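You operate a simulated robot arm through the tools that you are given. There is no shell and no other tool. Be economical: measure what you need, move in short steps, check, and stop when the job is done.

The job below is to be done with a simulated robot arm. You get a single attempt, and the scene is never put back.

## Task
Put one of the month blocks from the dark brown table on the sketch board.

The check looks at the end state, three seconds after you hand in, the way a careful person would. Anything else that was tipped, shoved, dropped, spilled or broken makes it a failure.

## Robot
A 7-joint arm with a two-finger parallel gripper, fixed in place. Base frame: the origin is at the foot of the arm, x ahead of it, y to its left, z up; the work surface is at about z = 0. Readings come in mm, degrees, newtons and seconds.
With the tool pointing down near the work surface it reaches from about 220 to 580 mm from the base axis. Its first joint turns from -66.0 to 66.0 degrees. Payload 2.5 kg.
Tool frame: the origin (TCP) lies between the finger pads and is the grasp point; the fingertips stand 23 mm ahead of it; z points along the fingers, y is the line along which they close. Largest opening 94 mm; finger width 38, thickness 10; the body of the gripper, 54 by 96 mm, starts 39 mm behind the TCP.
Orientation is that of the tool frame in the base frame, as a unit quaternion [w, x, y, z]. With the fingers straight down and closing along the base's y, the tool's x points along the base's -x, its y along +y and its z along -z.

## Interface
- The arm moves only by the tool play_rows. Its argument "motion" is a list of rows, each a list of 6 numbers: the shift along the tool's x, y, z in units of 40 mm (1.0 is 40 mm), then the turn, a rotation vector about the tool's x, y, z in units of 6 degrees (1.0 is 6 degrees). In form: [[tx, ty, tz, rx, ry, rz], ...]. A call has 1 to 12 rows; each row shifts and turns the commanded pose from where the row before left it, along the tool's axes as they then stand. "gripper" is the finger opening in mm, from 0 to 94, set as the call begins (left out, the last holds). A call with a number of a shift or a turn outside -1 to 1 is refused whole. Rows are played at 5 a second. More than 50 mm and 8.6 degrees between two rows, or a gripper value outside its range, and nothing of the call is played. A pose out of reach is approached as far as the arm can. The call stops where the force on the tool passes 40 N (or 10 N more than at its start, if that is more) or the arm is blocked; 0.2 s more then pass. The fingers move at their own pace (about 108 mm/s each) and stop on an object; they squeeze with about 31 N. The grip force told is the motor's: it shows also when the fingers shut on nothing. Time passes only in rows, and 0.2 s behind the last, so rows that do not move let the fingers close. The reply holds the time, the measured pose of the TCP, the force on the tool along the base axes, the opening and the grip force, in the units named above and with some noise.
- Cameras (640 x 400 px; columns grow to the right, rows downward): "scene" is fixed at [93.7, -403.8, 529.4]; the picture's right is [0.96, -0.28, 0.00], its down [-0.20, -0.70, -0.69] and it looks along [0.19, 0.66, -0.73] (base axes); focal length 220 px, centre (320, 200). "wrist" rides on the gripper at [-39, 0, -44] in the tool frame; the picture's right is [0.00, -1.00, 0.00], its down [0.97, 0.00, -0.24] and it looks along [0.24, 0.00, 0.97] (tool axes); focal length 218 px, centre (320, 200). There is no depth. A picture from a camera that has moved, and an enlarged one, comes with that camera's place and axes in the base frame and with its lens.
- grab_frame(camera): a new picture of that camera. The clock stands still meanwhile.
- inspect(camera, box): a new picture of the part [left, top, right, bottom] of that camera's present view, enlarged. The clock stands still meanwhile.
- hand_in(): hands the job in; it is judged then, once.

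Work in short steps. Places have to be worked out from the pictures, the camera data and where the tool is seen: move nearer, look again, correct. Check each grasp and each placing, and mend what went wrong. You have 90 turns and 38 pictures in all, those below and enlarged ones among them. Open the gripper and draw the arm clear of the work before you hand the job in, unless the task says otherwise; then end with one line.

The tools are called after "Emit:" as name(argument=value, ...) on one line, values as JSON. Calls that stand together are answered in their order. play_rows: Moves the arm, as the interface text tells. Its arguments: {"type":"object","properties":{"motion":{"type":"array","items":{"type":"array","items":{"type":"number"}}},"gripper":{"type":"number"}},"required":["motion"]} The other tools are called the same way: grab_frame (camera) takes a picture; inspect (camera, box) takes an enlarged picture of a part of a camera's view; hand_in () hands the job in.

At the start:

```text
clock: 0.0
tcp_pos: [388.0, 146.6, 284.1]
orientation: [0.001, 0.0, 1.0, 0.0]
wrist_force: [0.2, 1.0, -0.6]
opening: 94.1
finger_force: 0.1
```

scene: 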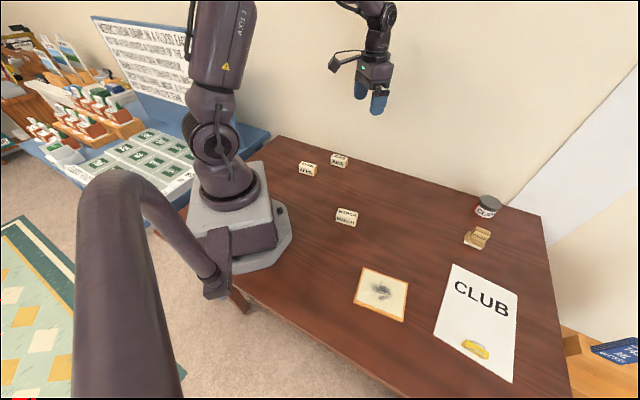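
wrist: 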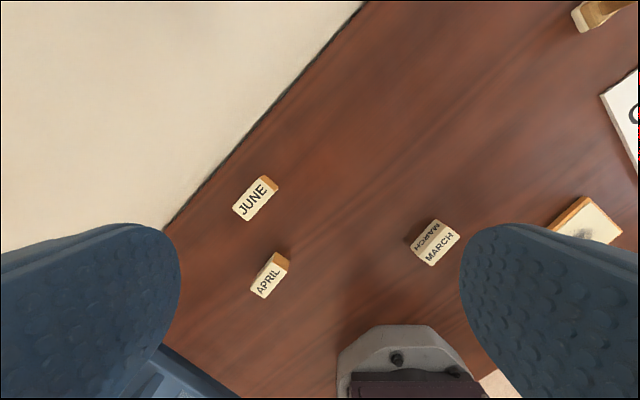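

The blocks seen are June, April and March, with March near (281,-32); the framed board with a smudge lies near (290,-260). I enlarge both to see shapes and orientations.

Emit:
inspect(camera="scene", box=[280, 140, 540, 380])

Emit:
inspect(camera="wrist", box=[380, 180, 640, 300])

```text
1.67 times, centred on (410, 260) of scene
camera zoom: at [93.7, -403.8, 529.4], right [0.96, -0.28, 0.0], down [-0.2, -0.7, -0.69], along [0.19, 0.66, -0.73], focal length 366 px, centre (170, 100)
```

zoom: 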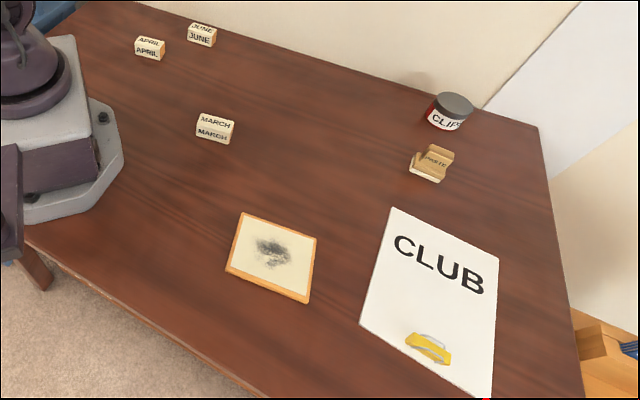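

```text
2.46 times, centred on (510, 240) of wrist
camera zoom: at [425.9, 146.8, 326.8], right [0.0, -1.0, 0.0], down [-0.97, 0.0, 0.24], along [-0.24, 0.0, -0.97], focal length 537 px, centre (-148, 102)
```

zoom: 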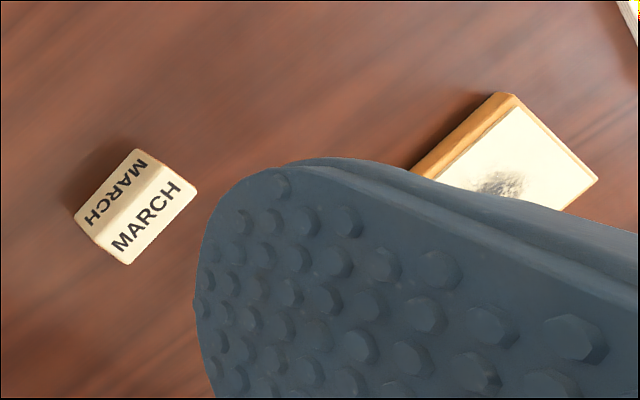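

March's long side runs about 45° between +x and -y. I move above it at about z=160 and start turning the tool about its z so the fingers close across the short side.

Emit:
play_rows(motion=[[0.446, -0.746, 0.517, 0, 0, 0], [0.446, -0.746, 0.517, 0, 0, 0], [0.446, -0.746, 0.517, 0, 0, 0], [0.446, -0.746, 0.517, 0, 0, 0], [0.446, -0.746, 0.517, 0, 0, 0], [0.446, -0.746, 0.517, 0, 0, 0], [0, 0, 0, 0, 0, 1], [0, 0, 0, 0, 0, 1], [0, 0, 0, 0, 0, 1], [0, 0, 0, 0, 0, 1], [0, 0, 0, 0, 0, 1], [0, 0, 0, 0, 0, 1]])

Emit:
grab_frame(camera="wrist")

```text
clock: 2.6
tcp_pos: [281.3, -32.1, 160.6]
orientation: [-0.001, 0.31, 0.951, 0.001]
wrist_force: [-0.3, 0.3, 0.2]
opening: 94.0
finger_force: 0.1
```

```text
33 pictures are left
camera wrist: at [311.8, -54.8, 202.3], right [-0.59, -0.81, 0.0], down [-0.79, 0.57, 0.24], along [-0.19, 0.14, -0.97], focal length 218 px, centre (320, 200)
```

wrist: 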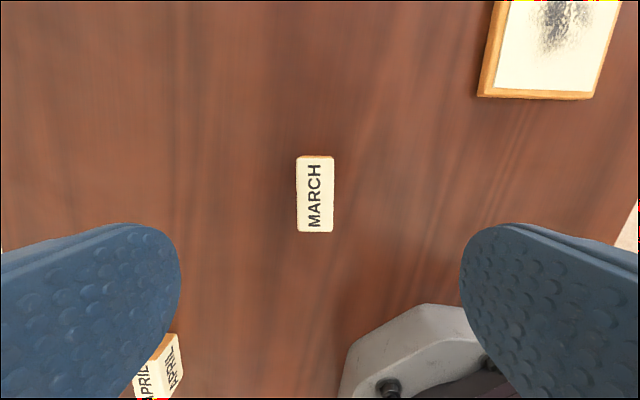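

March is aligned with the fingers now, about 4 mm off in tool y; its top seems near z≈38. I correct, descend to z≈95 and look again.

Emit:
play_rows(motion=[[-0.05, 0.1, 0.55, 0, 0, 0], [0, 0, 0.55, 0, 0, 0], [0, 0, 0.55, 0, 0, 0]], gripper=76)

Emit:
grab_frame(camera="wrist")

```text
clock: 3.4
tcp_pos: [285.2, -32.4, 95.3]
orientation: [0.001, 0.309, 0.951, 0.0]
wrist_force: [-0.2, 0.1, -0.9]
opening: 75.9
finger_force: 0.1
```

```text
32 pictures are left
camera wrist: at [315.3, -54.6, 137.7], right [-0.59, -0.81, 0.0], down [-0.79, 0.57, 0.24], along [-0.19, 0.14, -0.97], focal length 218 px, centre (320, 200)
```

wrist: 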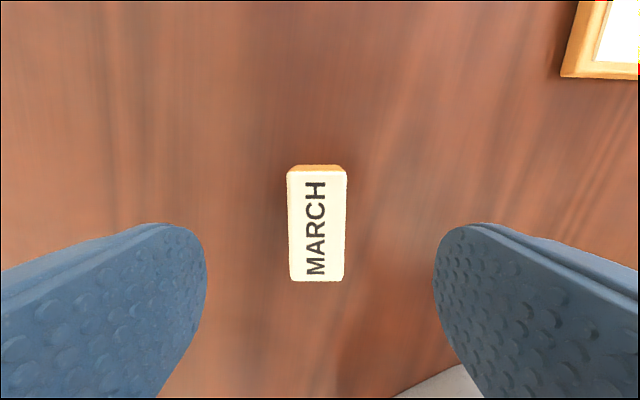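

The block is centred between the fingers (col 318) and slightly low in the picture; I shift 3 mm in tool x, go down to z≈28 and close.

Emit:
play_rows(motion=[[0.075, 0.02, 0.56, 0, 0, 0], [0, 0, 0.56, 0, 0, 0], [0, 0, 0.56, 0, 0, 0]])

Emit:
grab_frame(camera="wrist")

```text
clock: 4.2
tcp_pos: [281.7, -28.2, 27.8]
orientation: [0.001, 0.309, 0.951, 0.0]
wrist_force: [1.1, -1.3, 0.0]
opening: 76.1
finger_force: 0.2
```

```text
31 pictures are left
camera wrist: at [313.3, -51.2, 68.6], right [-0.59, -0.81, 0.0], down [-0.79, 0.57, 0.24], along [-0.19, 0.14, -0.97], focal length 218 px, centre (320, 200)
```

wrist: 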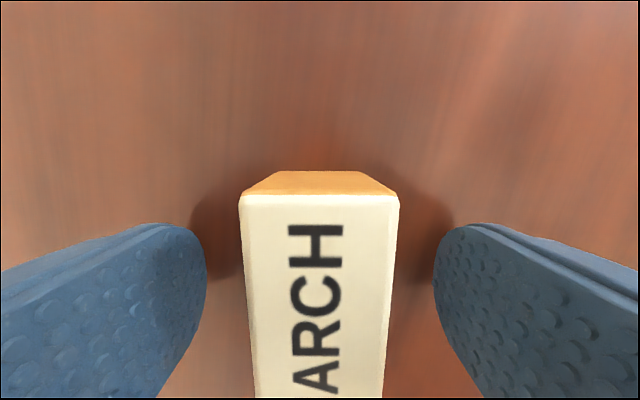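

The block sits between the fingers, its top at about z≈28 and centred lengthwise. I close on it.

Emit:
play_rows(motion=[[0, 0, 0, 0, 0, 0], [0, 0, 0, 0, 0, 0], [0, 0, 0, 0, 0, 0]], gripper=10)

```text
clock: 5.0
tcp_pos: [281.6, -27.9, 26.0]
orientation: [0.0, 0.309, 0.951, 0.001]
wrist_force: [0.4, -0.2, 0.5]
opening: 28.9
finger_force: 30.8
```

It is held at 28.9 mm with 31 N. I lift to about z=130 and check.

Emit:
play_rows(motion=[[0, 0, -0.4, 0, 0, 0], [0, 0, -0.75, 0, 0, 0], [0, 0, -0.75, 0, 0, 0], [0, 0, -0.7, 0, 0, 0]])

Emit:
grab_frame(camera="wrist")

Emit:
inspect(camera="scene", box=[300, 150, 460, 350])

```text
clock: 6.0
tcp_pos: [283.4, -27.1, 129.9]
orientation: [0.0, 0.309, 0.951, 0.0]
wrist_force: [-0.7, 0.3, -0.2]
opening: 29.1
finger_force: 31.3
```

```text
30 pictures are left
camera wrist: at [315.2, -49.8, 173.1], right [-0.59, -0.81, 0.0], down [-0.79, 0.57, 0.24], along [-0.19, 0.14, -0.97], focal length 218 px, centre (320, 200)
```

wrist: 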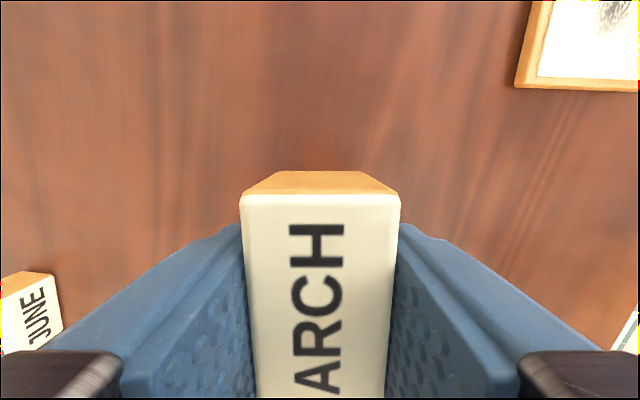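

```text
2.00 times, centred on (380, 250) of scene
camera zoom: at [93.7, -403.8, 529.4], right [0.96, -0.28, 0.0], down [-0.2, -0.7, -0.69], along [0.19, 0.66, -0.73], focal length 440 px, centre (200, 100)
```

zoom: 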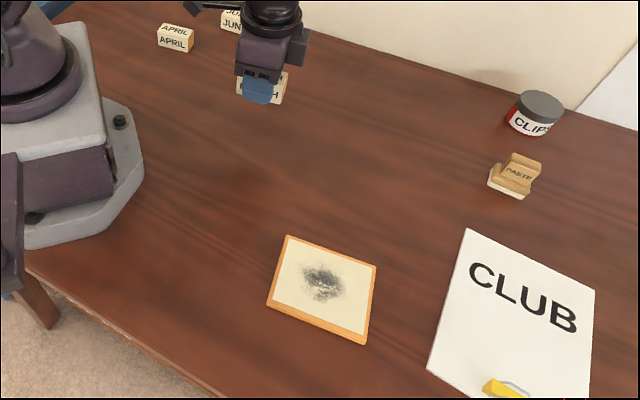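

The block is held securely. The board's top centre works out near (285,-261), its edges roughly parallel to the tool; I carry the block there at this height.

Emit:
play_rows(motion=[[-0.58, -0.786, 0, 0, 0, 0], [-0.58, -0.786, 0, 0, 0, 0], [-0.58, -0.786, 0, 0, 0, 0], [-0.58, -0.786, 0, 0, 0, 0], [-0.58, -0.786, 0, 0, 0, 0], [-0.58, -0.786, 0, 0, 0, 0], [0, 0, 0, 0, 0, 0]])

Emit:
grab_frame(camera="wrist")

Emit:
grab_frame(camera="scene")

```text
clock: 7.6
tcp_pos: [286.4, -259.3, 130.5]
orientation: [0.0, 0.309, 0.951, 0.001]
wrist_force: [0.0, 0.1, 0.1]
opening: 29.0
finger_force: 30.5
```

```text
28 pictures are left
camera wrist: at [316.8, -283.6, 172.9], right [-0.59, -0.81, 0.0], down [-0.79, 0.57, 0.24], along [-0.19, 0.14, -0.97], focal length 218 px, centre (320, 200)
```

wrist: 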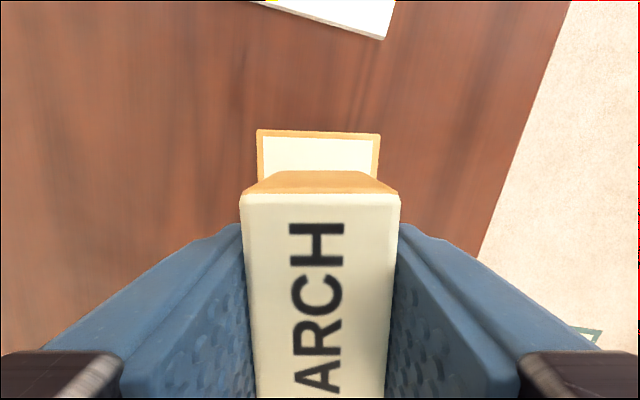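

```text
27 pictures are left
```

scene: 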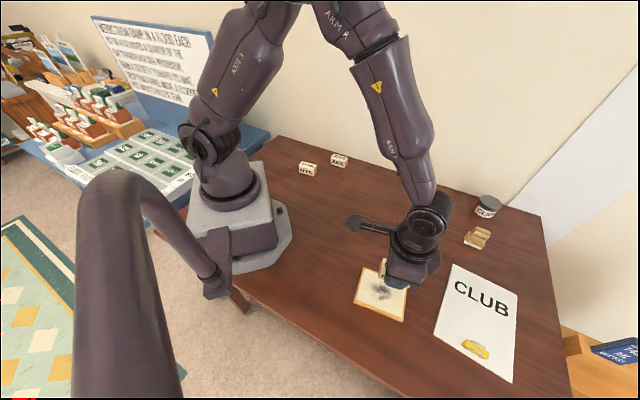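

The board is centred across (col 318), and its far edge is about 49 mm ahead, so the block is nearly central. I shift 3 mm and go down to z≈48, leaving some clearance.

Emit:
play_rows(motion=[[-0.08, 0, 0.69, 0, 0, 0], [0, 0, 0.69, 0, 0, 0], [0, 0, 0.69, 0, 0, 0], [0, 0, 0, 0, 0, 0]])

Emit:
inspect(camera="scene", box=[330, 220, 450, 340])

Emit:
grab_frame(camera="wrist")

```text
clock: 8.6
tcp_pos: [286.7, -264.2, 48.5]
orientation: [0.001, 0.309, 0.951, 0.0]
wrist_force: [-0.1, 0.0, -0.2]
opening: 29.0
finger_force: 31.1
```

```text
3.33 times, centred on (390, 280) of scene
camera zoom: at [93.7, -403.8, 529.4], right [0.96, -0.28, 0.0], down [-0.2, -0.7, -0.69], along [0.19, 0.66, -0.73], focal length 733 px, centre (87, -67)
```

zoom: 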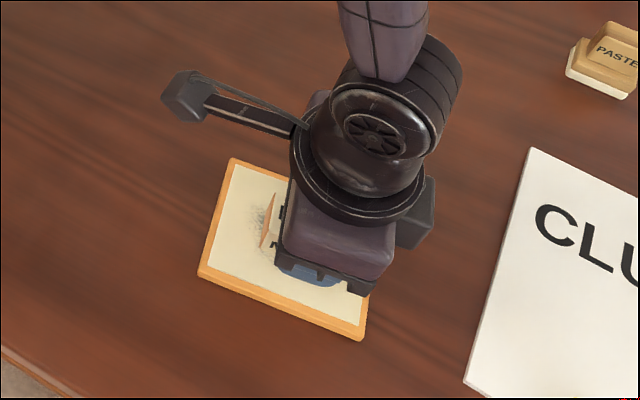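

```text
25 pictures are left
camera wrist: at [317.5, -286.8, 91.1], right [-0.59, -0.81, 0.0], down [-0.79, 0.57, 0.24], along [-0.19, 0.14, -0.97], focal length 218 px, centre (320, 200)
```

wrist: 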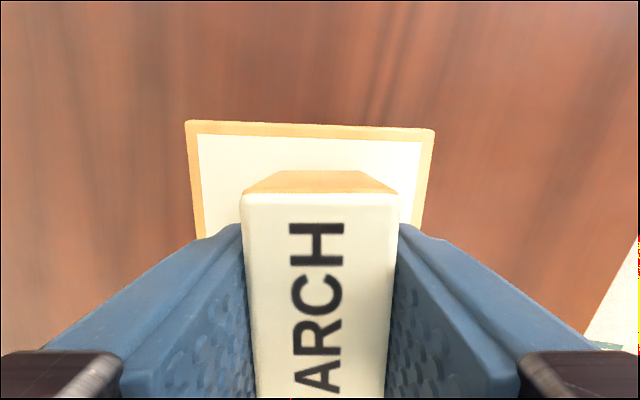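

Board top is about z≈10, so contact should come at TCP z≈36. I shift 4 mm back to centre and lower to about 38.

Emit:
play_rows(motion=[[0.1, 0, 0, 0, 0, 0], [0, 0, 0.13, 0, 0, 0], [0, 0, 0.13, 0, 0, 0], [0, 0, 0, 0, 0, 0]])

```text
clock: 9.6
tcp_pos: [284.7, -262.4, 39.3]
orientation: [0.002, 0.308, 0.951, 0.0]
wrist_force: [-6.0, 4.8, 32.2]
opening: 29.1
finger_force: 31.1
```

Contact: 32 N upward at z=39.3, so the block is resting on the board. I ease up by 1 mm and read the force again.

Emit:
play_rows(motion=[[0, 0, -0.03, 0, 0, 0], [0, 0, 0, 0, 0, 0]])

Emit:
grab_frame(camera="wrist")

Emit:
inspect(camera="scene", box=[330, 220, 450, 340])

```text
clock: 10.2
tcp_pos: [285.4, -262.3, 38.3]
orientation: [0.002, 0.309, 0.951, 0.001]
wrist_force: [3.7, -1.7, 15.7]
opening: 28.8
finger_force: 30.8
```

```text
24 pictures are left
camera wrist: at [315.6, -284.9, 81.3], right [-0.59, -0.81, 0.0], down [-0.79, 0.57, 0.24], along [-0.19, 0.14, -0.97], focal length 218 px, centre (320, 200)
```

wrist: 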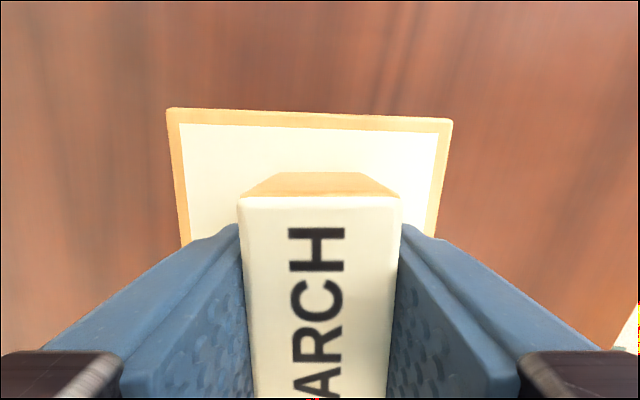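

```text
3.33 times, centred on (390, 280) of scene
camera zoom: at [93.6, -403.8, 529.4], right [0.96, -0.28, 0.0], down [-0.2, -0.7, -0.69], along [0.19, 0.66, -0.73], focal length 733 px, centre (87, -67)
```

zoom: 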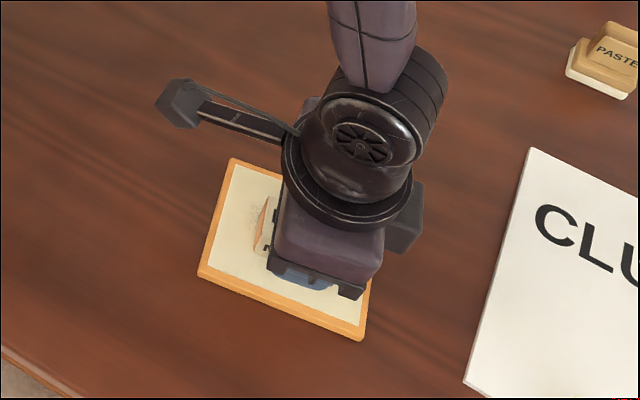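

The block rests on the board with about 16 N and the board hasn't moved. I ease a touch more and open the fingers just moderately.

Emit:
play_rows(motion=[[0, 0, -0.02, 0, 0, 0], [0, 0, 0, 0, 0, 0]])

Emit:
play_rows(motion=[[0, 0, 0, 0, 0, 0], [0, 0, 0, 0, 0, 0]], gripper=56)

Emit:
grab_frame(camera="wrist")

```text
clock: 10.8
tcp_pos: [282.5, -260.6, 38.6]
orientation: [0.0, 0.309, 0.951, 0.001]
wrist_force: [1.4, -0.4, -0.2]
opening: 29.1
finger_force: 30.5
```

```text
clock: 11.4
tcp_pos: [283.9, -261.2, 39.1]
orientation: [0.0, 0.309, 0.951, 0.001]
wrist_force: [0.3, 1.0, 0.2]
opening: 55.9
finger_force: 0.1
```

```text
22 pictures are left
camera wrist: at [314.8, -284.5, 82.0], right [-0.59, -0.81, 0.0], down [-0.79, 0.57, 0.24], along [-0.19, 0.14, -0.97], focal length 218 px, centre (320, 200)
```

wrist: 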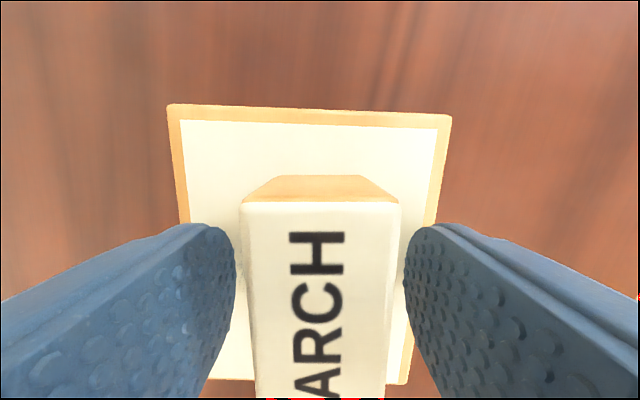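

The block is free and stands on the board. I rise straight up and then move back a little to uncover the view.

Emit:
play_rows(motion=[[0, 0, -0.4, 0, 0, 0], [0, 0, -0.8, 0, 0, 0], [0, 0, -0.8, 0, 0, 0], [0, 0, -0.8, 0, 0, 0], [0, 0, -0.8, 0, 0, 0], [0.5, 0.7, 0, 0, 0, 0], [0.5, 0.7, 0, 0, 0, 0], [0.5, 0.7, 0, 0, 0, 0], [0.5, 0.7, 0, 0, 0, 0], [0, 0, 0, 0, 0, 0]])

Emit:
grab_frame(camera="scene")

Emit:
inspect(camera="scene", box=[330, 220, 450, 340])

```text
clock: 13.6
tcp_pos: [286.4, -123.6, 184.3]
orientation: [0.002, 0.31, 0.951, 0.001]
wrist_force: [-0.1, 0.8, 0.0]
opening: 55.8
finger_force: 0.1
```

```text
21 pictures are left
```

scene: 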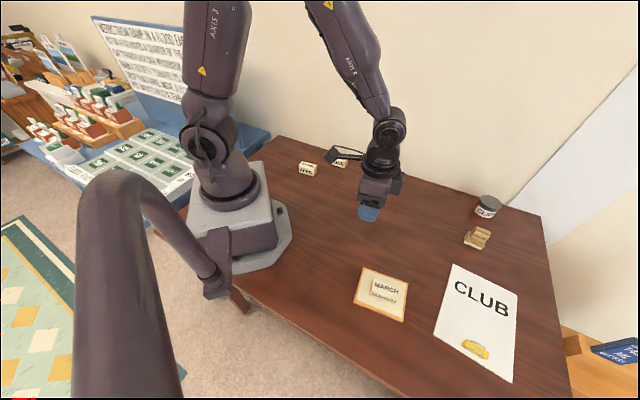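

```text
3.33 times, centred on (390, 280) of scene
camera zoom: at [93.7, -403.8, 529.4], right [0.96, -0.28, 0.0], down [-0.2, -0.7, -0.69], along [0.19, 0.66, -0.73], focal length 733 px, centre (87, -67)
```

zoom: 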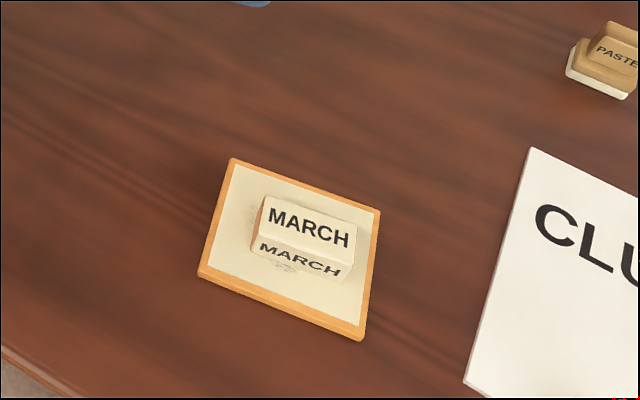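

March sits squarely on the sketch board, nothing else has moved, and the arm is clear with the gripper open; I hand in.

Emit:
hand_in()

```text
The job is handed in.
```

I put the MARCH block on the sketch board, upright and near its centre. In the last picture nothing else had moved, and I opened the gripper and drew the arm clear before handing in.
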